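You operate a simulated robot arm through the tools that you are given. There is no shell and no other tool.

You are at the controls of a simulated two-armed robot. One attempt, no reset.

## Task
Polish the white tile clean and blank the reader on it.
Fine: press firmly, don't drag it; purple wipe back in its spot; tile flat on the window. What is to be rubbed or washed off counts as gone when no trace of it is left.

Only the result counts: the job must be done as asked and must still hold three seconds after the hand-in. Knocking over, shifting, dropping, spilling or breaking anything else fails it.

## Robot
Two 7-joint arms with two-finger parallel grippers on one trunk, on a base that moves. Base frame: it is fixed to the floor where the robot stands at the start and does not move with it; the origin is under the middle of the robot, x ahead of it, y to its left, z up. Readings come in m, rad, newtons and seconds.
The left shoulder is at the start at [0.05, 0.161, 1.098], the right one opposite. With the tool pointing down near the work surface each hand reaches from about 0.24 to 0.68 m from the robot's upright axis, wherever it stands, measured 20 degrees to its own side. Places, roughly: blank key [1.3, 3.3, 0.9]; colour reader [1.3, 3.1, 0.9]; purple wipe block [0.75, 2.75, 0.75]; reader window [1.1, 3.1, 0.9]; white tile [1, 3, 0.75]. Payload 3.43 kg a hand.
The TCP of each hand is the grasp point between the finger pads, 0.03 m short of the fingertips. In the tool frame z runs along the fingers and y along their closing line. The gripper opens to 0.094 m. The fingers are 0.028 m wide and 0.01 m thick; the gripper's body (0.05 by 0.096 m) begins 0.055 m behind the TCP.
Orientation is that of the tool frame in the base frame, as a unit quaternion [w, x, y, z]. With the fingers straight down and closing along the base's y, the tool's x points along the base's -x, its y along +y and its z along -z.

## Interface
- The arms move only by the tool drive_tool. It takes "left_increments", "right_increments" or both (then of equal length, played together; a hand with none holds still); each is a list of rows, each an object (a shift or turn left out is 0, a gripper value left out holds the last) with "delta_pos": the shift along the base's x, y, z in m, a list of three; "rot": the turn, a rotation vector about the base's x, y, z in rad, a list of three; "fingers": the finger opening in m, from 0 to 0.094. In form: [{"delta_pos": [dx, dy, dz], "rot": [ax, ay, az], "fingers": fingers}, ...]. A call has 1 to 20 rows; each row is the pose to reach, as a shift and turn from the pose commanded when the call began. Rows are played at 5 a second. More than 0.05 m and 0.15 rad between two rows, or a gripper value outside its range, and nothing of the call is played. A pose out of reach is approached as far as the arm can. The call stops where the force on the tool passes 40 N (or 10 N more than at its start, if that is more) or the arm is blocked; 0.2 s more then pass. The fingers move at their own pace (about 0.045 m/s each) and stop on an object; they squeeze with about 42 N. The grip force told is the motor's: it shows also when the fingers shut on nothing. Time passes only in rows, and 0.2 s behind the last, so rows that repeat a pose let the fingers close. The reply holds the time, the measured pose of the TCP, the force on the tool along the base axes, the opening and the grip force, in the units named above and with some noise, with the torque about the TCP (base axes, N m) and any sound that the robot's microphone picked up.
- Cameras (640 x 400 px; columns grow to the right, rows downward): "scene" is now at [0.133, -0.0021, 1.2486]; the picture's right is [-0.03, -1.00, 0.00], its down [-0.30, 0.01, -0.95] and it looks along [0.95, -0.02, -0.30] (base axes); focal length 273 px, centre (320, 200). "left" rides on the left gripper at [0.076, -0.014, -0.102] in its tool frame; the picture's right is [0.18, 0.98, 0.00], its down [-0.75, 0.14, -0.64] and it looks along [-0.63, 0.12, 0.77] (tool axes); focal length 243 px, centre (320, 200). "right" rides on the right gripper at [0.076, 0.014, -0.103] in its tool frame; the picture's right is [-0.18, 0.98, 0.00], its down [-0.75, -0.14, -0.64] and it looks along [-0.63, -0.12, 0.77] (tool axes); focal length 243 px, centre (320, 200). There is no depth. A picture from a camera that has moved, and an enlarged one, comes with that camera's place and axes in the base frame and with its lens.
- grab_frame(camera): a new picture of that camera. The clock stands still meanwhile.
- move_column(by): slides the trunk up (or, below 0, down) by that many m; the arms and the scene camera ride with it, the base frame stays. It gives what a move gives, with no picture.
- steer(legs): drives the robot by 1 to 6 legs, each [ahead, left, turn to the left] in m, m and rad, along the robot's own axes; the way and the turn of a leg run together, so that a leg with both is an arc; at most 1.5 m and 3.142 rad a leg. The arms and the cameras ride along, it lands a little off, and it stops where it bumps. It gives what a move gives.
- aim_head(pan, tilt): turns the head with the scene camera to pan (to the left, within 1.396 rad either way) and tilt (down, from -0.506 to 1.204), counted from straight ahead of the robot. It gives what a move gives.
- enlarge(camera, box): a new picture of the part [left, top, right, bottom] of that camera's present view, enlarged. The clock stands still meanwhile.
- job_done(): hands the job in; it is judged then, once.

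Places have to be worked out from the pictures, the camera data and where the tool is seen. Open the grippers and draw the arms clear of the work before you hand the job in, unless the task says otherwise.

The tools are called after ">>>" as a command line: name --argument value ..., lists and objects as JSON in quotes. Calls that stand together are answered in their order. drive_tool: Moves the arms, as the interface text tells. Its arguments: {"type":"object","properties":{"left_increments":{"type":"array","items":{"type":"object","properties":{"delta_pos":{"type":"array","items":{"type":"number"}},"rot":{"type":"array","items":{"type":"number"}},"fingers":{"type":"number"}}}},"right_increments":{"type":"array","items":{"type":"object","properties":{"delta_pos":{"type":"array","items":{"type":"number"}},"rot":{"type":"array","items":{"type":"number"}},"fingers":{"type":"number"}}}}},"required":[]} The other tools are called the same way: move_column (by) moves the trunk up or down; steer (legs) drives the base; aim_head (pan, tilt) turns the head that bears the scene camera; grab_frame (camera) takes a picture; enlarge (camera, box) takes an enlarged picture of a part of a camera's view; job_done () hands the job in.

At the start:

```text
time: 0.0
left_ee_pos: [0.3781, 0.1574, 1.1157]
left_orientation: [0.0, 0.0, 1.0, 0.0]
left_force: [0.0, -0.2, 0.6]
left_ft_torque: [0.01, 0.04, 0.03]
left_opening: 0.0941
left_grasp_force: 0.0
right_ee_pos: [0.3179, -0.1383, 1.1551]
right_orientation: [0.0, 0.0, 1.0, 0.0]
right_force: [0.7, 0.7, 0.6]
right_ft_torque: [0.01, 0.0, -0.02]
right_opening: 0.0941
right_grasp_force: 0.0
trunk travel left (down, up): [-0.125, 0.142]
robot x, y, heading: [0.0025, 0.0016, -0.001]
head pan, tilt (commanded): [-0.026, 0.309]
```

scene: 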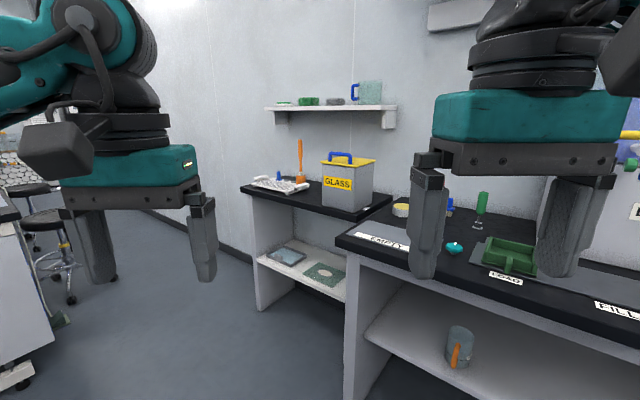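
right: 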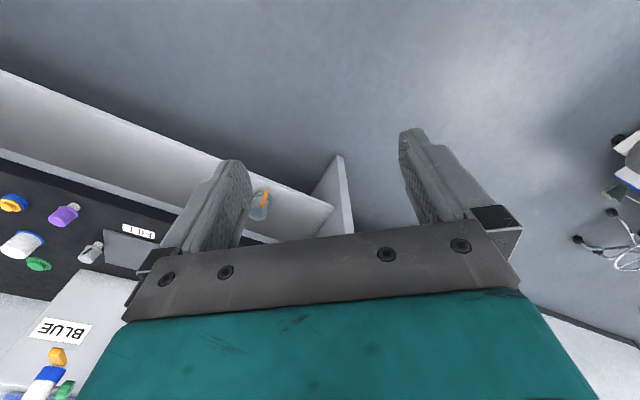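
left: 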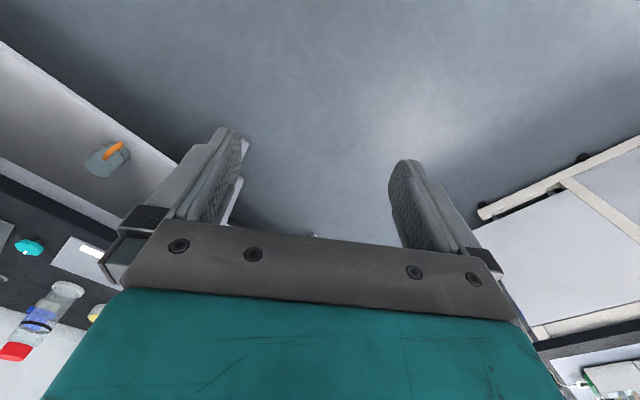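

The pictures show a bench ahead, but the places named for this job lie to my left around [1, 3]. I turn the head left to look there.

>>> aim_head --pan 1.2 --tilt 0.25

```text
time: 1.4
left_ee_pos: [0.3773, 0.158, 1.1164]
left_orientation: [0.0, 0.0, 1.0, 0.001]
left_force: [-1.0, -0.4, -0.5]
left_ft_torque: [0.03, 0.01, -0.01]
left_opening: 0.0938
left_grasp_force: 0.1
right_ee_pos: [0.3181, -0.138, 1.1562]
right_orientation: [-0.001, 0.001, 1.0, 0.0]
right_force: [1.1, 0.6, 0.6]
right_ft_torque: [-0.02, 0.0, 0.04]
right_opening: 0.0938
right_grasp_force: 0.1
trunk travel left (down, up): [-0.125, 0.142]
robot x, y, heading: [-0.0003, 0.0032, 0.002]
head pan, tilt (commanded): [1.201, 0.25]
```

The head has turned; I take a scene picture to see what is to my left.

>>> grab_frame --camera "scene"

```text
taken
camera scene: at [0.0735, 0.0873, 1.2542], right [0.93, -0.36, 0.0], down [-0.09, -0.23, -0.97], along [0.35, 0.9, -0.25], focal length 273 px, centre (320, 200)
```

scene: 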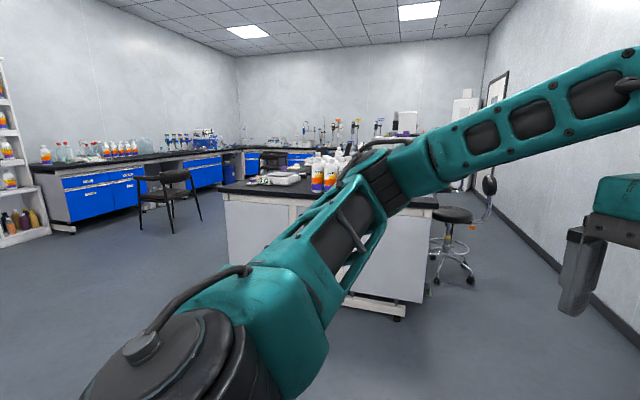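

The bench with bottles to my upper left seems to be the one that matters, but the arm hides most of it. I turn the whole robot left in place so that I can look between the arms.

>>> steer --legs '[[0, 0, 1.1]]'

>>> aim_head --pan 0.0 --tilt 0.2

>>> grab_frame --camera "scene"

```text
time: 4.6
left_ee_pos: [0.0299, 0.4084, 1.1157]
left_orientation: [0.0, -0.523, 0.852, 0.0]
left_force: [-1.0, -0.1, 0.1]
left_ft_torque: [0.0, -0.03, -0.03]
left_opening: 0.094
left_grasp_force: 0.2
right_ee_pos: [0.2672, 0.2211, 1.157]
right_orientation: [-0.001, -0.522, 0.853, 0.0]
right_force: [0.4, 0.2, 0.2]
right_ft_torque: [-0.02, 0.01, 0.02]
right_opening: 0.094
right_grasp_force: 0.0
trunk travel left (down, up): [-0.125, 0.142]
robot x, y, heading: [-0.0023, 0.0009, 1.097]
head pan, tilt (commanded): [1.201, 0.25]
```

```text
time: 6.0
left_ee_pos: [0.0302, 0.4085, 1.1152]
left_orientation: [0.001, -0.523, 0.852, 0.0]
left_force: [0.2, -0.5, 0.4]
left_ft_torque: [-0.02, -0.02, 0.02]
left_opening: 0.094
left_grasp_force: 0.0
right_ee_pos: [0.267, 0.2217, 1.1556]
right_orientation: [-0.001, -0.523, 0.852, 0.0]
right_force: [0.3, -0.1, 0.4]
right_ft_torque: [0.04, 0.03, 0.01]
right_opening: 0.094
right_grasp_force: 0.0
trunk travel left (down, up): [-0.125, 0.142]
robot x, y, heading: [-0.0016, 0.0002, 1.1]
head pan, tilt (commanded): [0.0, 0.201]
```

```text
taken
camera scene: at [0.0599, 0.1191, 1.2588], right [0.89, -0.45, 0.0], down [-0.09, -0.18, -0.98], along [0.44, 0.87, -0.2], focal length 273 px, centre (320, 200)
```

scene: 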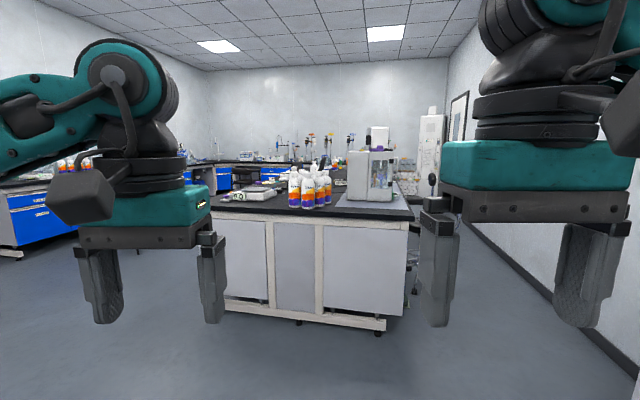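

Now the bench with bottles and a white instrument is visible. I enlarge the middle to look for the reader, the tile and the wipe.

>>> enlarge --camera "scene" --box '[200, 110, 440, 260]'

```text
2.67 times, centred on (320, 185) of scene
camera zoom: at [0.0599, 0.1191, 1.2588], right [0.89, -0.45, 0.0], down [-0.09, -0.18, -0.98], along [0.44, 0.87, -0.2], focal length 728 px, centre (320, 240)
```

zoom: 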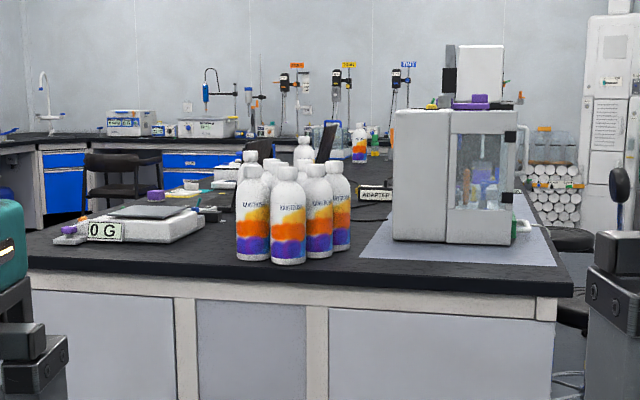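

The bench stands diagonally, with its near face from about (0.1, 2.5) to (1.2, 1.4), and the reader must be behind the bottles. The floor on the left is clear, so I drive to about (-0.5, 1.5) to look around the bench's left end.

>>> steer --legs '[[0.6, 0.55, 0.0], [0.6, 0.55, -0.3]]'

>>> grab_frame --camera "scene"

```text
time: 16.2
left_ee_pos: [-0.1545, 1.9748, 1.1147]
left_orientation: [0.0, -0.386, 0.923, 0.0]
left_force: [-1.0, 0.2, -0.8]
left_ft_torque: [0.01, 0.01, 0.02]
left_opening: 0.0938
left_grasp_force: 0.0
right_ee_pos: [0.0136, 1.7241, 1.1561]
right_orientation: [-0.001, -0.384, 0.923, 0.0]
right_force: [-0.3, 0.0, -0.4]
right_ft_torque: [0.03, -0.02, 0.0]
right_opening: 0.094
right_grasp_force: 0.0
trunk travel left (down, up): [-0.125, 0.142]
robot x, y, heading: [-0.3092, 1.5986, 0.791]
head pan, tilt (commanded): [0.0, 0.201]
```

```text
taken
camera scene: at [-0.2149, 1.6909, 1.2588], right [0.71, -0.7, 0.0], down [-0.14, -0.14, -0.98], along [0.69, 0.7, -0.2], focal length 273 px, centre (320, 200)
```

scene: 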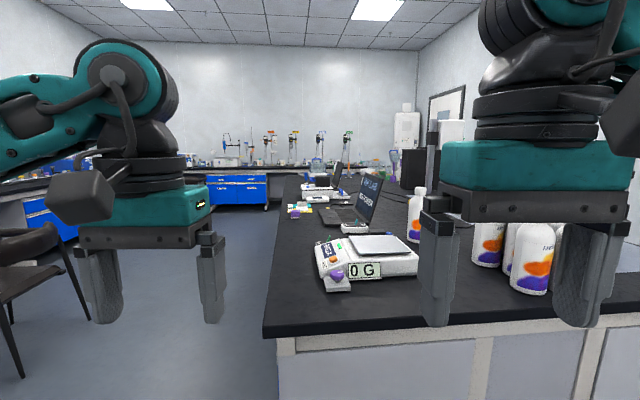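

The bench's left side runs away toward (1.7, 4.2), and the things I want project near the laptop region. I enlarge there.

>>> enlarge --camera "scene" --box '[250, 160, 410, 260]'

```text
4.00 times, centred on (330, 210) of scene
camera zoom: at [-0.2149, 1.6909, 1.2588], right [0.71, -0.7, 0.0], down [-0.14, -0.14, -0.98], along [0.69, 0.7, -0.2], focal length 1092 px, centre (280, 160)
```

zoom: 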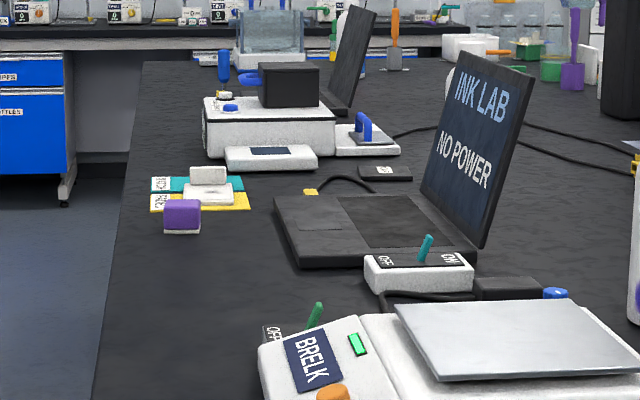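

I can make out the purple wipe block, a white tile lying on coloured cards and the white reader behind them, all near the bench's left edge. I drive along that side, staying about 0.45 m off the edge, and then look again.

>>> steer --legs '[[0.5, 0.63, 0.0], [0.9, 0.1, 0.0]]'

>>> grab_frame --camera "scene"

```text
time: 26.4
left_ee_pos: [0.3057, 3.4656, 1.1157]
left_orientation: [0.001, -0.391, 0.92, 0.001]
left_force: [0.0, -0.9, 0.3]
left_ft_torque: [0.0, 0.0, 0.0]
left_opening: 0.0939
left_grasp_force: 0.0
right_ee_pos: [0.4757, 3.2167, 1.1563]
right_orientation: [-0.001, -0.39, 0.921, 0.0]
right_force: [0.0, -0.2, -0.1]
right_ft_torque: [0.01, -0.01, 0.03]
right_opening: 0.0937
right_grasp_force: 0.0
trunk travel left (down, up): [-0.125, 0.142]
robot x, y, heading: [0.1563, 3.082, 0.806]
head pan, tilt (commanded): [0.0, 0.201]
```

```text
taken
camera scene: at [0.2482, 3.1805, 1.2587], right [0.72, -0.7, 0.0], down [-0.14, -0.14, -0.98], along [0.68, 0.7, -0.2], focal length 273 px, centre (320, 200)
```

scene: 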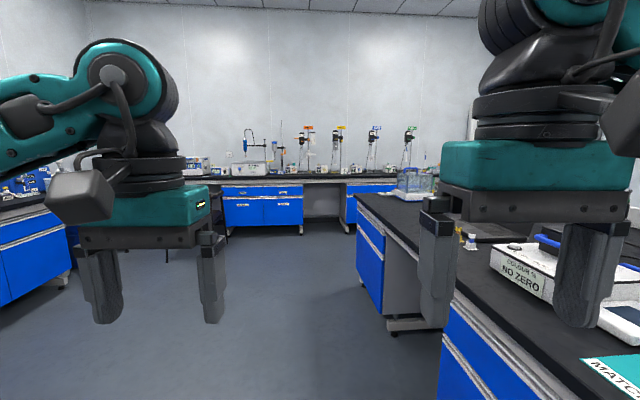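

The reader ("COLOUR % / NO ZERO") is now to my right. I pan the head right and down to see the work area.

>>> aim_head --pan -1.1 --tilt 0.5

>>> grab_frame --camera "scene"

```text
time: 27.7
left_ee_pos: [0.3057, 3.4651, 1.1152]
left_orientation: [0.001, -0.391, 0.92, 0.001]
left_force: [0.3, 0.8, 0.6]
left_ft_torque: [-0.02, 0.0, 0.04]
left_opening: 0.094
left_grasp_force: 0.0
right_ee_pos: [0.4762, 3.2179, 1.1569]
right_orientation: [-0.001, -0.39, 0.921, 0.001]
right_force: [-1.1, 0.4, 0.1]
right_ft_torque: [-0.06, -0.02, 0.01]
right_opening: 0.0937
right_grasp_force: 0.0
trunk travel left (down, up): [-0.125, 0.142]
robot x, y, heading: [0.1571, 3.0849, 0.804]
head pan, tilt (commanded): [-1.1, 0.499]
```

```text
taken
camera scene: at [0.2703, 3.0868, 1.2311], right [-0.29, -0.96, 0.0], down [-0.46, 0.14, -0.88], along [0.84, -0.26, -0.48], focal length 273 px, centre (320, 200)
```

scene: 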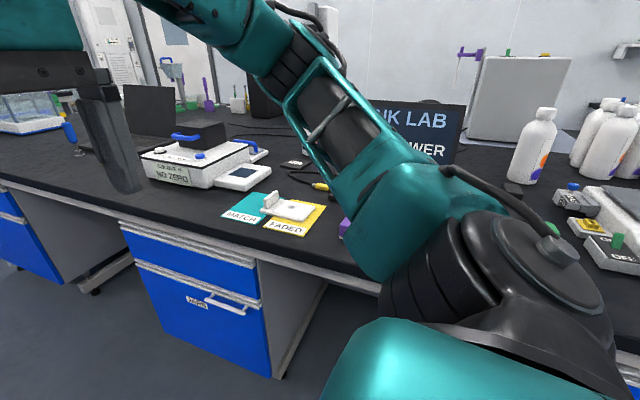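

From two views I triangulate the tile at about (0.89, 2.98, 0.86), the bench top near z 0.85, the window near (1.12, 3.08) and the bench edge running at a heading of about 0.89. I turn right by about 1.49 rad to face the bench squarely and then shift along it.

>>> steer --legs '[[0, 0, -1.488], [0.0, 0.45, 0.0]]'

>>> aim_head --pan 0.0 --tilt 0.6

>>> grab_frame --camera "scene"

```text
time: 35.9
left_ee_pos: [0.8314, 3.3425, 1.1154]
left_orientation: [0.002, 0.322, 0.947, -0.001]
left_force: [-0.1, 0.7, -0.4]
left_ft_torque: [0.02, -0.01, -0.03]
left_opening: 0.0943
left_grasp_force: 0.0
right_ee_pos: [0.6019, 3.1445, 1.1562]
right_orientation: [-0.001, 0.323, 0.946, 0.001]
right_force: [-0.7, -0.4, 0.1]
right_ft_torque: [0.0, -0.02, -0.01]
right_opening: 0.0941
right_grasp_force: 0.1
trunk travel left (down, up): [-0.125, 0.142]
robot x, y, heading: [0.4361, 3.4488, -0.653]
head pan, tilt (commanded): [-1.1, 0.499]
```

```text
time: 37.2
left_ee_pos: [0.831, 3.3425, 1.1157]
left_orientation: [0.001, 0.322, 0.947, 0.0]
left_force: [0.4, 0.2, 0.3]
left_ft_torque: [-0.03, -0.01, 0.03]
left_opening: 0.0941
left_grasp_force: 0.0
right_ee_pos: [0.6031, 3.1457, 1.1575]
right_orientation: [0.0, 0.323, 0.946, 0.001]
right_force: [-0.3, -1.1, -0.2]
right_ft_torque: [0.0, -0.01, -0.03]
right_opening: 0.0942
right_grasp_force: 0.0
trunk travel left (down, up): [-0.125, 0.142]
robot x, y, heading: [0.4355, 3.4494, -0.656]
head pan, tilt (commanded): [0.0, 0.6]
```

```text
taken
camera scene: at [0.5364, 3.3698, 1.222], right [-0.61, -0.79, 0.0], down [-0.45, 0.34, -0.83], along [0.65, -0.5, -0.56], focal length 273 px, centre (320, 200)
```

scene: 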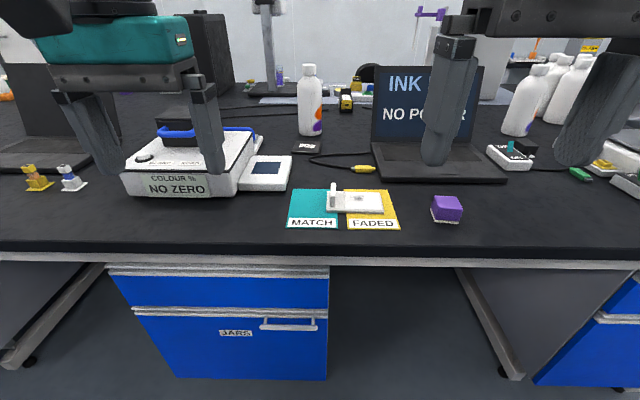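

This is a good view of the reader, its window pad, the tile on the two cards and the purple wipe. I enlarge the reader and the tile.

>>> enlarge --camera "scene" --box '[100, 110, 300, 235]'

>>> enlarge --camera "scene" --box '[280, 160, 480, 250]'

```text
3.20 times, centred on (200, 172) of scene
camera zoom: at [0.5364, 3.3698, 1.222], right [-0.61, -0.79, 0.0], down [-0.45, 0.34, -0.83], along [0.65, -0.5, -0.56], focal length 874 px, centre (704, 288)
```

zoom: 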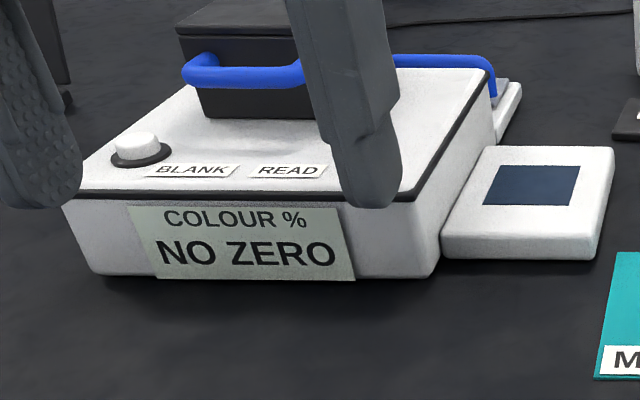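

```text
3.20 times, centred on (380, 205) of scene
camera zoom: at [0.5364, 3.3698, 1.222], right [-0.61, -0.79, 0.0], down [-0.45, 0.34, -0.83], along [0.65, -0.5, -0.56], focal length 874 px, centre (128, 184)
```

zoom: 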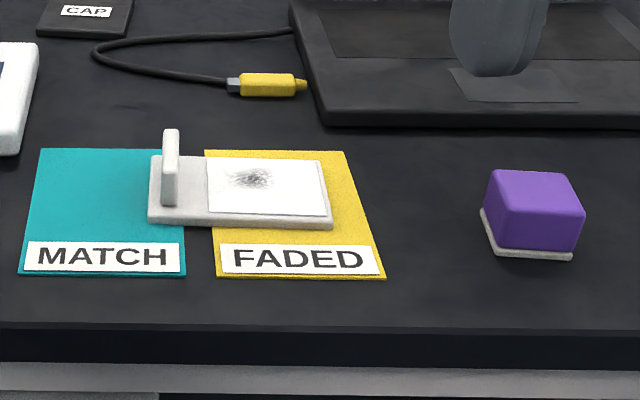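

The tile lies on the MATCH and FADED cards with a grey smudge and an upright tab at its left end. The wipe is to its right, and the BLANK key is at the reader's left front. Everything is slightly too far away, so I look down to see how much room there is between my base and the bench.

>>> aim_head --pan 0.0 --tilt 1.2

>>> grab_frame --camera "scene"

>>> grab_frame --camera "left"

>>> grab_frame --camera "right"

```text
time: 38.2
left_ee_pos: [0.8308, 3.343, 1.1157]
left_orientation: [0.001, 0.322, 0.947, 0.0]
left_force: [0.1, -0.1, 0.6]
left_ft_torque: [0.01, 0.01, -0.01]
left_opening: 0.094
left_grasp_force: 0.2
right_ee_pos: [0.6016, 3.1447, 1.1565]
right_orientation: [-0.001, 0.324, 0.946, 0.001]
right_force: [0.1, 0.2, 0.0]
right_ft_torque: [0.02, -0.02, -0.03]
right_opening: 0.094
right_grasp_force: 0.0
trunk travel left (down, up): [-0.125, 0.142]
robot x, y, heading: [0.4367, 3.4476, -0.656]
head pan, tilt (commanded): [0.0, 1.201]
```

```text
taken
camera scene: at [0.5108, 3.3897, 1.1774], right [-0.61, -0.79, 0.0], down [-0.74, 0.57, -0.36], along [0.29, -0.22, -0.93], focal length 273 px, centre (320, 200)
```

scene: 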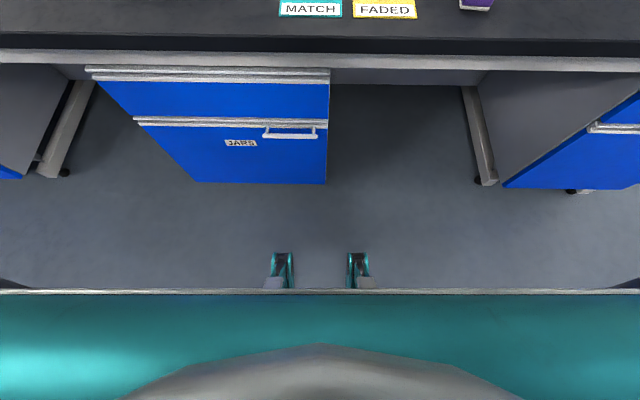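

```text
taken
camera left: at [0.7618, 3.3782, 1.2179], right [0.45, 0.89, 0.0], down [0.68, -0.35, 0.64], along [0.57, -0.29, -0.77], focal length 243 px, centre (320, 200)
```

left: 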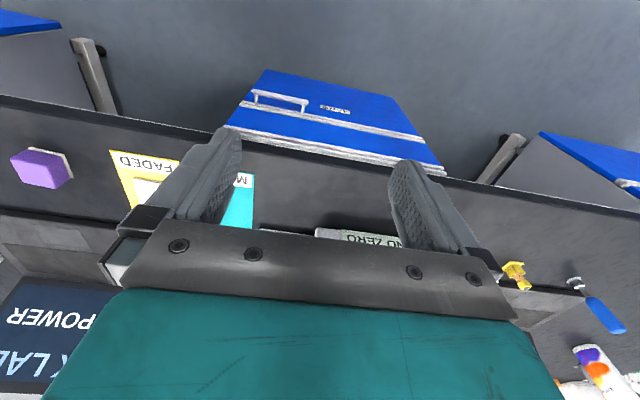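

```text
taken
camera right: at [0.5521, 3.2013, 1.2602], right [0.75, 0.67, 0.0], down [0.51, -0.57, 0.64], along [0.43, -0.48, -0.77], focal length 243 px, centre (320, 200)
```

right: 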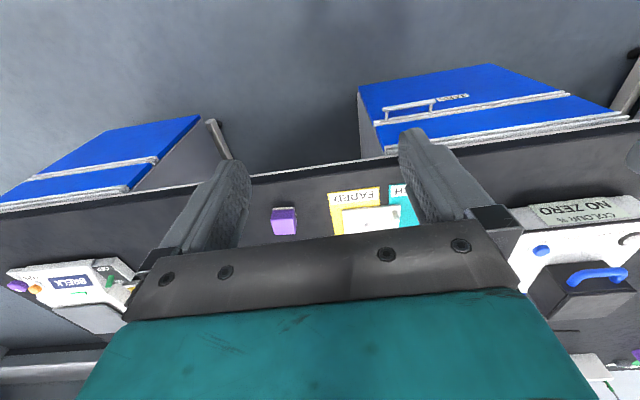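

My base feet reach about 0.30 m ahead of the axis, the table edge is at 0.52 and the drawers at about 0.58, so I can advance about 0.18 m. I raise the trunk a little so the hands clear the reader hood, then move ahead and left.

>>> move_column --by 0.06

>>> steer --legs '[[0, 0, -0.025], [0.0, 0.1, 0.0], [0.17, 0.0, 0.0]]'

>>> aim_head --pan 0.0 --tilt 0.85

>>> grab_frame --camera "scene"

```text
time: 39.2
left_ee_pos: [0.8314, 3.3427, 1.1753]
left_orientation: [0.0, 0.322, 0.947, 0.0]
left_force: [0.1, 0.6, -0.7]
left_ft_torque: [0.0, -0.01, -0.03]
left_opening: 0.0939
left_grasp_force: 0.2
right_ee_pos: [0.6032, 3.1432, 1.2161]
right_orientation: [-0.001, 0.323, 0.946, 0.001]
right_force: [-0.5, -0.3, 1.6]
right_ft_torque: [0.0, 0.01, 0.0]
right_opening: 0.0938
right_grasp_force: 0.3
trunk travel left (down, up): [-0.185, 0.082]
robot x, y, heading: [0.4346, 3.4482, -0.659]
head pan, tilt (commanded): [0.0, 1.201]
```

```text
time: 42.2
left_ee_pos: [1.0246, 3.2992, 1.1744]
left_orientation: [-0.001, 0.335, 0.942, 0.001]
left_force: [0.1, -0.3, 0.0]
left_ft_torque: [0.01, 0.01, 0.02]
left_opening: 0.0943
left_grasp_force: 0.0
right_ee_pos: [0.7917, 3.1077, 1.217]
right_orientation: [-0.001, 0.336, 0.942, 0.0]
right_force: [0.1, 0.2, -0.2]
right_ft_torque: [-0.03, 0.0, -0.03]
right_opening: 0.0939
right_grasp_force: 0.1
trunk travel left (down, up): [-0.185, 0.082]
robot x, y, heading: [0.6278, 3.4139, -0.684]
head pan, tilt (commanded): [0.0, 1.201]
```

```text
time: 43.0
left_ee_pos: [1.024, 3.2996, 1.1753]
left_orientation: [0.001, 0.335, 0.942, -0.001]
left_force: [-0.7, -0.2, 0.4]
left_ft_torque: [0.0, -0.01, -0.01]
left_opening: 0.0944
left_grasp_force: 0.0
right_ee_pos: [0.7908, 3.107, 1.2162]
right_orientation: [-0.001, 0.337, 0.941, 0.001]
right_force: [-0.5, -0.2, -0.4]
right_ft_torque: [0.01, 0.01, 0.0]
right_opening: 0.0939
right_grasp_force: 0.0
trunk travel left (down, up): [-0.185, 0.082]
robot x, y, heading: [0.6342, 3.4189, -0.684]
head pan, tilt (commanded): [0.0, 0.85]
```

```text
taken
camera scene: at [0.7222, 3.3414, 1.261], right [-0.63, -0.77, 0.0], down [-0.58, 0.48, -0.66], along [0.51, -0.42, -0.75], focal length 273 px, centre (320, 200)
```

scene: 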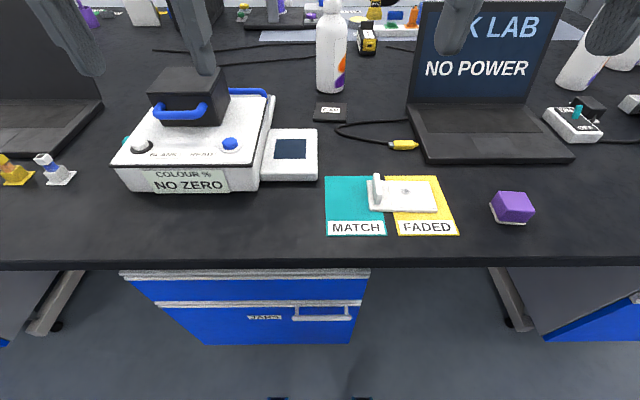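

Now everything is closer. I enlarge the tile, the wipe and the reader for precise locations.

>>> enlarge --camera "scene" --box '[310, 160, 470, 260]'

>>> enlarge --camera "scene" --box '[440, 160, 600, 260]'

>>> enlarge --camera "scene" --box '[100, 80, 340, 230]'

```text
4.00 times, centred on (390, 210) of scene
camera zoom: at [0.7222, 3.3414, 1.261], right [-0.63, -0.77, 0.0], down [-0.58, 0.48, -0.66], along [0.51, -0.42, -0.75], focal length 1092 px, centre (40, 160)
```

zoom: 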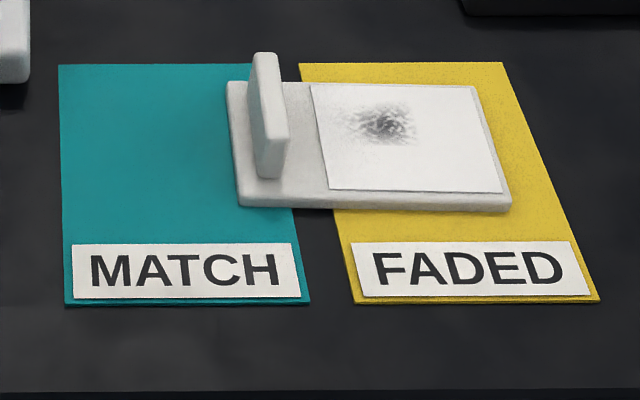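

```text
4.00 times, centred on (520, 210) of scene
camera zoom: at [0.7222, 3.3414, 1.261], right [-0.63, -0.77, 0.0], down [-0.58, 0.48, -0.66], along [0.51, -0.42, -0.75], focal length 1092 px, centre (-480, 160)
```

zoom: 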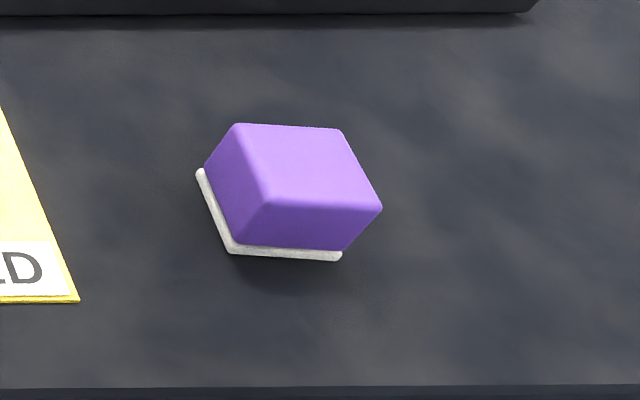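

```text
2.67 times, centred on (220, 155) of scene
camera zoom: at [0.7222, 3.3414, 1.261], right [-0.63, -0.77, 0.0], down [-0.58, 0.48, -0.66], along [0.51, -0.42, -0.75], focal length 728 px, centre (587, 320)
```

zoom: 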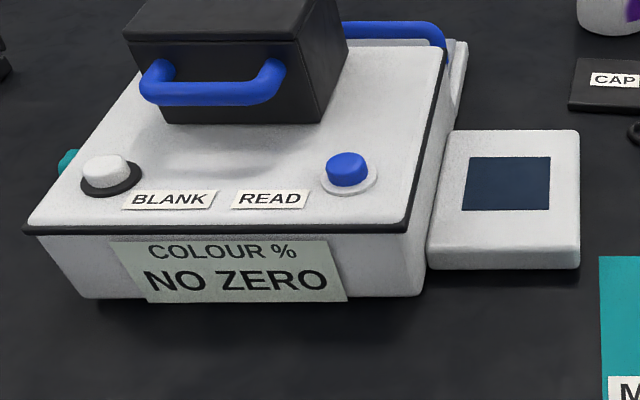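

I place the wipe at about (0.750, 2.858) and the tile's tab at about (0.933, 3.03). I move the right hand above the wipe and the left hand above the tab, both staying high, so the hand cameras can look closely.

>>> drive_tool --left_increments '[{"delta_pos": [-0.011, -0.034, -0.014]}, {"delta_pos": [-0.023, -0.068, -0.029]}, {"delta_pos": [-0.034, -0.101, -0.043]}, {"delta_pos": [-0.046, -0.135, -0.058]}, {"delta_pos": [-0.057, -0.169, -0.072]}, {"delta_pos": [-0.068, -0.203, -0.086]}, {"delta_pos": [-0.08, -0.236, -0.1]}, {"delta_pos": [-0.091, -0.27, -0.115]}]' --right_increments '[{"delta_pos": [-0.005, -0.031, -0.02]}, {"delta_pos": [-0.01, -0.062, -0.039]}, {"delta_pos": [-0.015, -0.093, -0.059]}, {"delta_pos": [-0.02, -0.125, -0.078]}, {"delta_pos": [-0.026, -0.156, -0.098]}, {"delta_pos": [-0.031, -0.187, -0.117]}, {"delta_pos": [-0.036, -0.218, -0.137]}, {"delta_pos": [-0.041, -0.249, -0.156]}]'

>>> grab_frame --camera "left"

>>> grab_frame --camera "right"

>>> grab_frame --camera "scene"

```text
time: 44.8
left_ee_pos: [0.9316, 3.0283, 1.0602]
left_orientation: [0.0, 0.336, 0.942, 0.0]
left_force: [-0.3, -0.1, -0.9]
left_ft_torque: [0.01, 0.02, 0.03]
left_opening: 0.094
left_grasp_force: 0.0
right_ee_pos: [0.748, 2.8581, 1.0572]
right_orientation: [0.0, 0.337, 0.941, 0.001]
right_force: [-0.4, -0.4, -0.1]
right_ft_torque: [0.0, -0.01, -0.01]
right_opening: 0.0941
right_grasp_force: 0.1
trunk travel left (down, up): [-0.185, 0.082]
robot x, y, heading: [0.6308, 3.4125, -0.682]
head pan, tilt (commanded): [0.0, 0.85]
```

```text
taken
camera left: at [0.8637, 3.0668, 1.1629], right [0.48, 0.88, 0.0], down [0.67, -0.37, 0.64], along [0.56, -0.31, -0.77], focal length 243 px, centre (320, 200)
```

left: 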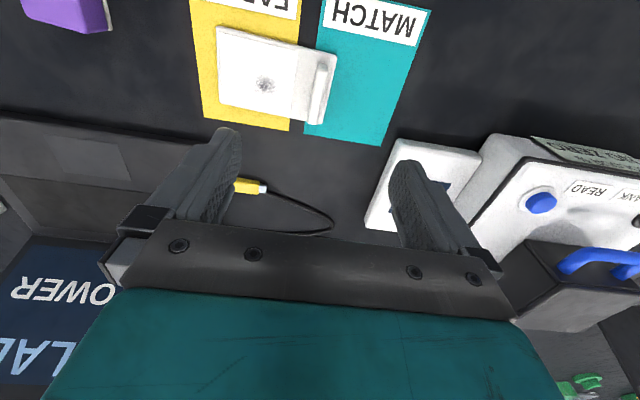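

```text
taken
camera right: at [0.6979, 2.9158, 1.1611], right [0.77, 0.64, 0.0], down [0.49, -0.59, 0.64], along [0.41, -0.49, -0.77], focal length 243 px, centre (320, 200)
```

right: 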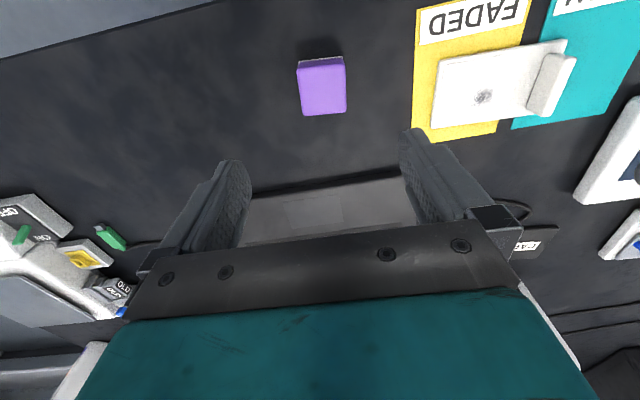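

```text
taken
camera scene: at [0.7217, 3.3405, 1.2611], right [-0.63, -0.77, 0.0], down [-0.58, 0.48, -0.66], along [0.51, -0.42, -0.75], focal length 273 px, centre (320, 200)
```

scene: 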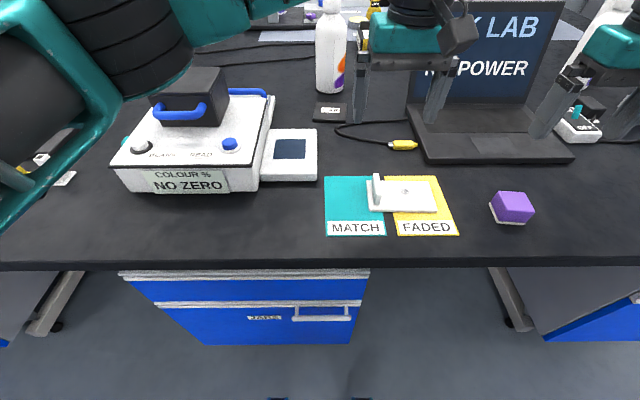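

The hand cameras now see the tile and the wipe. I enlarge both views to measure the tab, the smudge and the wipe's orientation.

>>> enlarge --camera "left" --box '[190, 10, 400, 141]'

>>> enlarge --camera "right" --box '[270, 20, 590, 220]'

```text
3.05 times, centred on (295, 76) of left
camera zoom: at [0.8637, 3.0668, 1.1629], right [0.48, 0.88, 0.0], down [0.67, -0.37, 0.64], along [0.56, -0.31, -0.77], focal length 739 px, centre (396, 579)
```

zoom: 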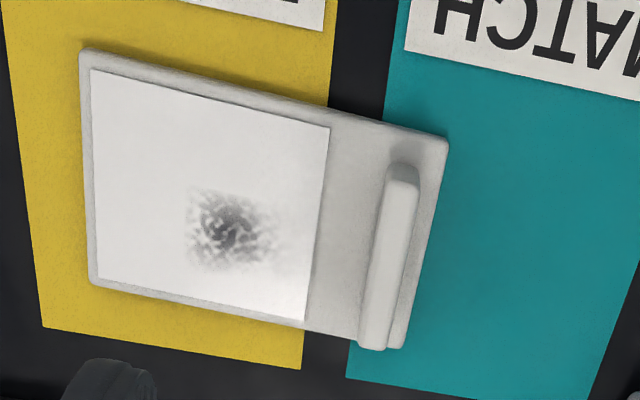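

```text
2.00 times, centred on (430, 120) of right
camera zoom: at [0.6979, 2.9158, 1.1611], right [0.77, 0.64, 0.0], down [0.49, -0.59, 0.64], along [0.41, -0.49, -0.77], focal length 485 px, centre (100, 360)
```

zoom: 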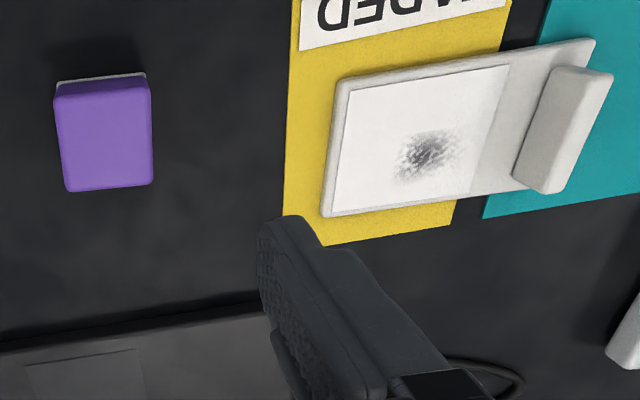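

The tile sits at a heading of about -0.69, its tab spans about 58 × 13 mm with a top near z 0.898, and the wipe is at (0.748, 2.860) with yaw about -0.79. I lower the left hand partway over the tab with narrowed fingers, and meanwhile yaw the right hand so its fingers close across the wipe front-to-back.

>>> drive_tool --left_increments '[{"delta_pos": [0.0, 0.0, -0.012], "fingers": 0.045}, {"delta_pos": [0.0, 0.0, -0.024]}, {"delta_pos": [0.001, -0.001, -0.036]}, {"delta_pos": [0.001, -0.001, -0.048]}, {"delta_pos": [0.001, -0.002, -0.06]}, {"delta_pos": [0.002, -0.002, -0.072]}, {"delta_pos": [0.002, -0.003, -0.084]}, {"delta_pos": [0.002, -0.004, -0.096]}, {"delta_pos": [0.002, -0.004, -0.108]}, {"delta_pos": [0.002, -0.004, -0.12]}]' --right_increments '[{"rot": [0, 0, 0.1467]}, {"rot": [0, 0, 0.2934]}, {"rot": [0, 0, 0.4401]}, {"rot": [0, 0, 0.5868]}, {"rot": [0, 0, 0.7335]}, {"rot": [0, 0, 0.8802]}, {"rot": [0, 0, 1.0269]}, {"rot": [0, 0, 1.1736]}, {"rot": [0, 0, 1.3203]}, {"rot": [0, 0, 1.467]}]'

>>> grab_frame --camera "left"

>>> grab_frame --camera "right"

>>> grab_frame --camera "scene"

```text
time: 47.0
left_ee_pos: [0.9337, 3.0262, 0.9435]
left_orientation: [0.002, 0.335, 0.942, 0.0]
left_force: [-0.3, 0.3, 0.5]
left_ft_torque: [-0.01, -0.06, -0.02]
left_opening: 0.0449
left_grasp_force: 0.0
right_ee_pos: [0.7072, 3.0881, 1.0955]
right_orientation: [-0.005, -0.347, 0.938, -0.007]
right_force: [0.1, 0.0, 0.0]
right_ft_torque: [0.03, -0.06, 0.0]
right_opening: 0.0942
right_grasp_force: 0.0
right hand out of reach, approached as far as the arm can: row 4, 5, 6, 7, 8, 9, 10
trunk travel left (down, up): [-0.185, 0.082]
robot x, y, heading: [0.6324, 3.4185, -0.684]
head pan, tilt (commanded): [0.0, 0.85]
```

```text
taken
camera left: at [0.8653, 3.0642, 1.0441], right [0.48, 0.88, 0.0], down [0.67, -0.37, 0.64], along [0.57, -0.31, -0.76], focal length 243 px, centre (320, 200)
```

left: 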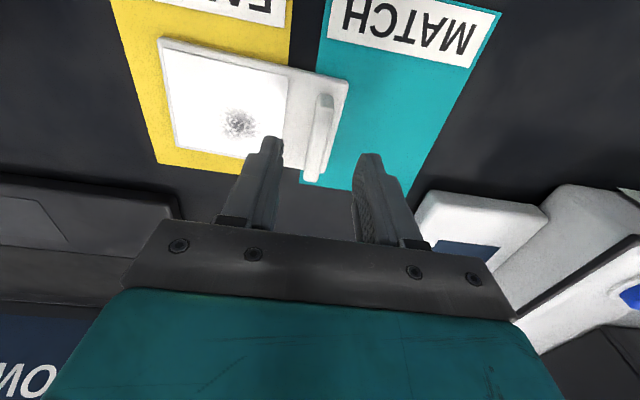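

```text
taken
camera right: at [0.6407, 3.0505, 1.1993], right [-0.5, 0.87, -0.01], down [0.67, 0.39, 0.63], along [0.55, 0.31, -0.77], focal length 243 px, centre (320, 200)
```

right: 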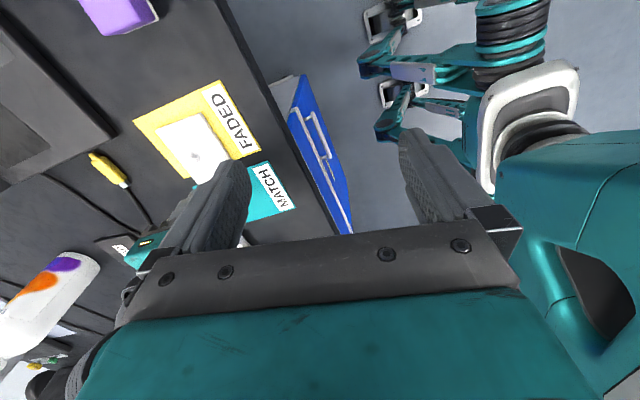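

```text
taken
camera scene: at [0.7203, 3.3426, 1.2614], right [-0.63, -0.77, 0.0], down [-0.58, 0.47, -0.66], along [0.51, -0.42, -0.75], focal length 273 px, centre (320, 200)
```

scene: 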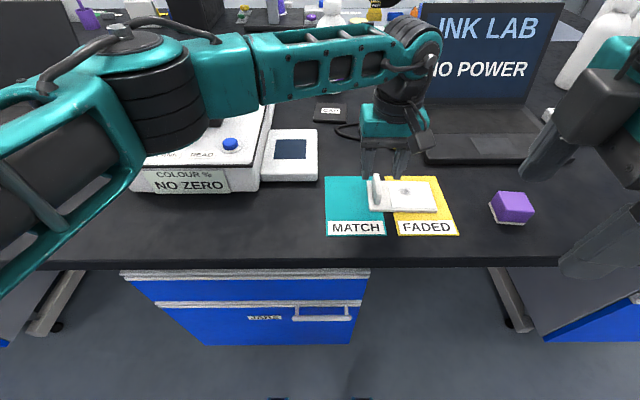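

The left hand lines up well with the tab, but the right arm couldn't hold that yaw at this place and drew back. I undo most of the right yaw and lift the left hand, then I will shift the base so that the right hand works nearer its middle.

>>> drive_tool --left_increments '[{"delta_pos": [0, 0, 0.015]}, {"delta_pos": [0, 0, 0.03]}, {"delta_pos": [0, 0, 0.045]}, {"delta_pos": [0, 0, 0.06]}, {"delta_pos": [0, 0, 0.075]}, {"delta_pos": [0, 0, 0.09]}, {"delta_pos": [0, 0, 0.1]}, {"delta_pos": [0, 0, 0.11]}]' --right_increments '[{"rot": [0, 0, -0.14]}, {"rot": [0, 0, -0.28]}, {"rot": [0, 0, -0.42]}, {"rot": [0, 0, -0.56]}, {"rot": [0, 0, -0.7]}, {"rot": [0, 0, -0.84]}, {"rot": [0, 0, -0.98]}, {"rot": [0, 0, -1.12]}]'

```text
time: 48.8
left_ee_pos: [0.935, 3.0242, 1.051]
left_orientation: [0.001, 0.335, 0.942, 0.0]
left_force: [0.0, -0.7, -0.1]
left_ft_torque: [-0.01, 0.01, -0.01]
left_opening: 0.0452
left_grasp_force: 0.1
right_ee_pos: [0.7065, 3.0871, 1.0927]
right_orientation: [-0.007, 0.208, 0.978, -0.002]
right_force: [-0.2, -0.1, 0.4]
right_ft_torque: [0.04, -0.02, 0.0]
right_opening: 0.094
right_grasp_force: 0.1
trunk travel left (down, up): [-0.185, 0.082]
robot x, y, heading: [0.6308, 3.414, -0.685]
head pan, tilt (commanded): [0.0, 0.85]
```

The command re-based to the reached pose, so the right hand is now at (0.707, 3.087, 1.093). I slide the base right by 0.22 m so both hands work closer to the middle.

>>> steer --legs '[[0.0, -0.22, 0.0]]'

>>> grab_frame --camera "scene"

```text
time: 51.4
left_ee_pos: [0.7969, 2.8541, 1.0508]
left_orientation: [0.001, 0.334, 0.942, 0.0]
left_force: [0.0, 0.9, 0.3]
left_ft_torque: [0.0, -0.01, 0.01]
left_opening: 0.0449
left_grasp_force: 0.1
right_ee_pos: [0.567, 2.9158, 1.091]
right_orientation: [-0.008, 0.205, 0.979, -0.002]
right_force: [0.3, 0.0, 0.4]
right_ft_torque: [0.04, 0.0, -0.03]
right_opening: 0.094
right_grasp_force: 0.1
trunk travel left (down, up): [-0.185, 0.082]
robot x, y, heading: [0.4921, 3.2453, -0.681]
head pan, tilt (commanded): [0.0, 0.85]
```

```text
taken
camera scene: at [0.5825, 3.1697, 1.2611], right [-0.63, -0.78, 0.0], down [-0.58, 0.47, -0.66], along [0.51, -0.42, -0.75], focal length 273 px, centre (320, 200)
```

scene: 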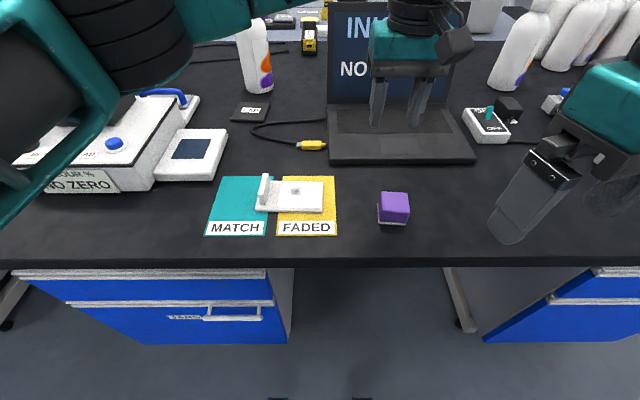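

The workspace is now centred. I bring the left hand back above the tab and the right hand above the wipe.

>>> drive_tool --left_increments '[{"delta_pos": [0.0275, 0.034, 0.0]}, {"delta_pos": [0.055, 0.068, 0.0]}, {"delta_pos": [0.0825, 0.102, 0.0]}, {"delta_pos": [0.11, 0.136, 0.0]}, {"delta_pos": [0.1375, 0.17, 0.0]}, {"delta_pos": [0.1375, 0.17, 0.0]}]' --right_increments '[{"delta_pos": [0.0, 0.0, 0.0]}, {"delta_pos": [0.036, -0.011, 0.0]}, {"delta_pos": [0.072, -0.022, 0.0]}, {"delta_pos": [0.108, -0.033, 0.0]}, {"delta_pos": [0.144, -0.044, 0.0]}, {"delta_pos": [0.181, -0.056, 0.0]}]'

```text
time: 52.8
left_ee_pos: [0.9346, 3.0245, 1.0498]
left_orientation: [0.001, 0.335, 0.942, 0.0]
left_force: [-0.6, 0.1, -0.4]
left_ft_torque: [-0.02, 0.0, 0.01]
left_opening: 0.0448
left_grasp_force: 0.0
right_ee_pos: [0.7497, 2.8593, 1.0918]
right_orientation: [-0.009, 0.205, 0.979, -0.003]
right_force: [0.4, 0.0, 0.0]
right_ft_torque: [0.02, -0.02, -0.03]
right_opening: 0.0941
right_grasp_force: 0.0
trunk travel left (down, up): [-0.185, 0.082]
robot x, y, heading: [0.4914, 3.2454, -0.68]
head pan, tilt (commanded): [0.0, 0.85]
```

Both hands are in place. I retry yawing the right hand by about +1.19 rad here, so its fingers close front-to-back on the wipe.

>>> drive_tool --right_increments '[{"rot": [0, 0, 0.12]}, {"rot": [0, 0, 0.24]}, {"rot": [0, 0, 0.36]}, {"rot": [0, 0, 0.48]}, {"rot": [0, 0, 0.6]}, {"rot": [0, 0, 0.72]}, {"rot": [0, 0, 0.84]}, {"rot": [0, 0, 0.96]}, {"rot": [0, 0, 1.08]}, {"rot": [0, 0, 1.193]}]'

```text
time: 55.0
left_ee_pos: [0.929, 3.023, 1.0518]
left_orientation: [0.003, 0.335, 0.942, 0.0]
left_force: [-2.0, -0.6, 0.8]
left_ft_torque: [-0.01, -0.04, 0.01]
left_opening: 0.0449
left_grasp_force: 0.1
right_ee_pos: [0.6402, 2.9026, 1.1018]
right_orientation: [-0.002, -0.305, 0.952, -0.006]
right_force: [-0.9, 0.9, -0.3]
right_ft_torque: [-0.03, -0.1, -0.01]
right_opening: 0.094
right_grasp_force: 0.1
right hand out of reach, approached as far as the arm can: row 7, 8, 9, 10
trunk travel left (down, up): [-0.185, 0.082]
robot x, y, heading: [0.4938, 3.244, -0.681]
head pan, tilt (commanded): [0.0, 0.85]
```

That yaw is out of reach even here (the limit is about +1 rad), so the opposite turn is the alternative. I rotate the right hand the other way (tool x toward my left), which gives the same closing line, and check whether it reaches.

>>> drive_tool --right_increments '[{"rot": [0, 0, -0.149], "delta_pos": [0.01, -0.004, 0.0]}, {"rot": [0, 0, -0.298], "delta_pos": [0.02, -0.008, 0.0]}, {"rot": [0, 0, -0.447], "delta_pos": [0.03, -0.012, 0.0]}, {"rot": [0, 0, -0.596], "delta_pos": [0.04, -0.016, 0.0]}, {"rot": [0, 0, -0.745], "delta_pos": [0.05, -0.02, 0.0]}, {"rot": [0, 0, -0.894], "delta_pos": [0.06, -0.024, 0.0]}, {"rot": [0, 0, -1.043], "delta_pos": [0.07, -0.028, 0.0]}, {"rot": [0, 0, -1.192], "delta_pos": [0.08, -0.032, 0.0]}, {"rot": [0, 0, -1.341], "delta_pos": [0.09, -0.036, 0.0]}, {"rot": [0, 0, -1.49], "delta_pos": [0.1, -0.04, 0.0]}, {"rot": [0, 0, -1.639], "delta_pos": [0.108, -0.0424, 0.0]}, {"rot": [0, 0, -1.788], "delta_pos": [0.108, -0.0424, 0.0]}, {"rot": [0, 0, -1.937], "delta_pos": [0.108, -0.0424, 0.0]}, {"rot": [0, 0, -2.086], "delta_pos": [0.108, -0.0424, 0.0]}, {"rot": [0, 0, -2.235], "delta_pos": [0.108, -0.0424, 0.0]}, {"rot": [0, 0, -2.384], "delta_pos": [0.108, -0.0424, 0.0]}, {"rot": [0, 0, -2.533], "delta_pos": [0.108, -0.0424, 0.0]}, {"rot": [0, 0, -2.682], "delta_pos": [0.108, -0.0424, 0.0]}, {"rot": [0, 0, -2.831], "delta_pos": [0.108, -0.0424, 0.0]}, {"rot": [0, 0, -2.98], "delta_pos": [0.108, -0.0424, 0.0]}]'

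```text
time: 59.1
left_ee_pos: [0.9345, 3.0253, 1.0492]
left_orientation: [0.001, 0.334, 0.943, 0.0]
left_force: [0.4, 0.3, 0.4]
left_ft_torque: [-0.02, 0.03, 0.02]
left_opening: 0.0451
left_grasp_force: 0.1
right_ee_pos: [0.7534, 2.8596, 1.1012]
right_orientation: [-0.007, 0.924, 0.381, 0.003]
right_force: [0.7, -0.4, 0.8]
right_ft_torque: [0.0, 0.04, -0.02]
right_opening: 0.094
right_grasp_force: 0.0
trunk travel left (down, up): [-0.185, 0.082]
robot x, y, heading: [0.4919, 3.2414, -0.681]
head pan, tilt (commanded): [0.0, 0.85]
```

The opposite yaw works: tool x now points left at heading 0.78. Next I lean the right hand to the right by 0.85 rad about its closing line, still in the air, to make room for the left hand while wiping.

>>> drive_tool --right_increments '[{"rot": [0.0998, -0.1006, 0.0]}, {"rot": [0.1996, -0.2012, 0.0]}, {"rot": [0.2994, -0.3018, 0.0]}, {"rot": [0.3992, -0.4024, 0.0]}, {"rot": [0.499, -0.503, 0.0]}, {"rot": [0.5988, -0.6036, 0.0]}]'

>>> grab_frame --camera "scene"

>>> grab_frame --camera "right"

```text
time: 60.5
left_ee_pos: [0.9337, 3.0251, 1.0507]
left_orientation: [0.001, 0.335, 0.942, 0.0]
left_force: [0.3, -0.4, -0.2]
left_ft_torque: [-0.02, 0.01, -0.03]
left_opening: 0.045
left_grasp_force: 0.1
right_ee_pos: [0.7539, 2.8593, 1.1031]
right_orientation: [-0.163, 0.838, 0.349, 0.386]
right_force: [0.9, 1.5, 1.0]
right_ft_torque: [-0.01, -0.02, -0.03]
right_opening: 0.0942
right_grasp_force: 0.0
trunk travel left (down, up): [-0.185, 0.082]
robot x, y, heading: [0.4928, 3.2449, -0.682]
head pan, tilt (commanded): [0.0, 0.85]
```

```text
taken
camera scene: at [0.5825, 3.1697, 1.2611], right [-0.63, -0.78, 0.0], down [-0.58, 0.47, -0.66], along [0.51, -0.42, -0.75], focal length 273 px, centre (320, 200)
```

scene: 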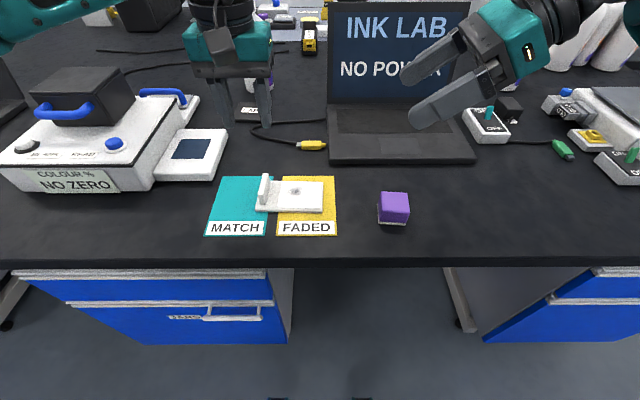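

```text
taken
camera right: at [0.7446, 2.8286, 1.2274], right [0.61, -0.78, -0.14], down [-0.79, -0.59, -0.16], along [0.04, 0.21, -0.98], focal length 243 px, centre (320, 200)
```

right: 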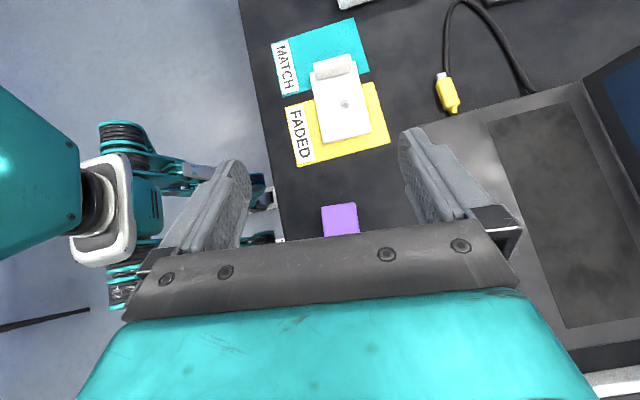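

The lean works well and the right camera now looks straight down past the wipe. I enlarge the view to refine the wipe's place and yaw before I descend.

>>> enlarge --camera "right" --box '[250, 120, 430, 240]'

>>> enlarge --camera "scene" --box '[350, 165, 446, 245]'

```text
3.33 times, centred on (340, 180) of right
camera zoom: at [0.7446, 2.8286, 1.2274], right [0.61, -0.78, -0.14], down [-0.79, -0.59, -0.16], along [0.04, 0.21, -0.98], focal length 809 px, centre (253, 267)
```

zoom: 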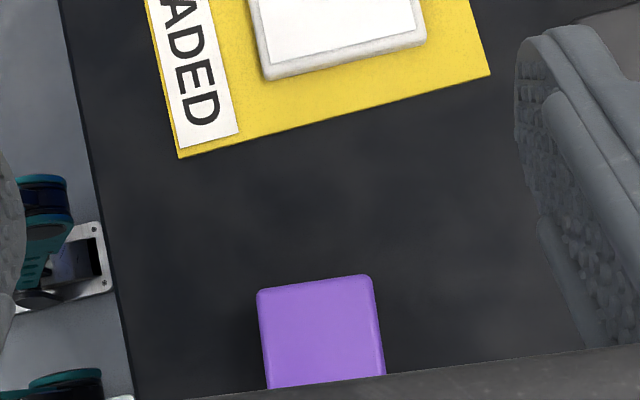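

```text
5.00 times, centred on (398, 205) of scene
camera zoom: at [0.5825, 3.1697, 1.2611], right [-0.63, -0.78, 0.0], down [-0.58, 0.47, -0.66], along [0.51, -0.42, -0.75], focal length 1365 px, centre (-70, 175)
```

zoom: 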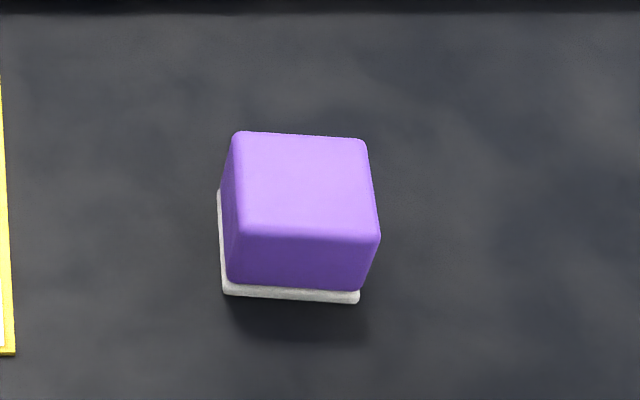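

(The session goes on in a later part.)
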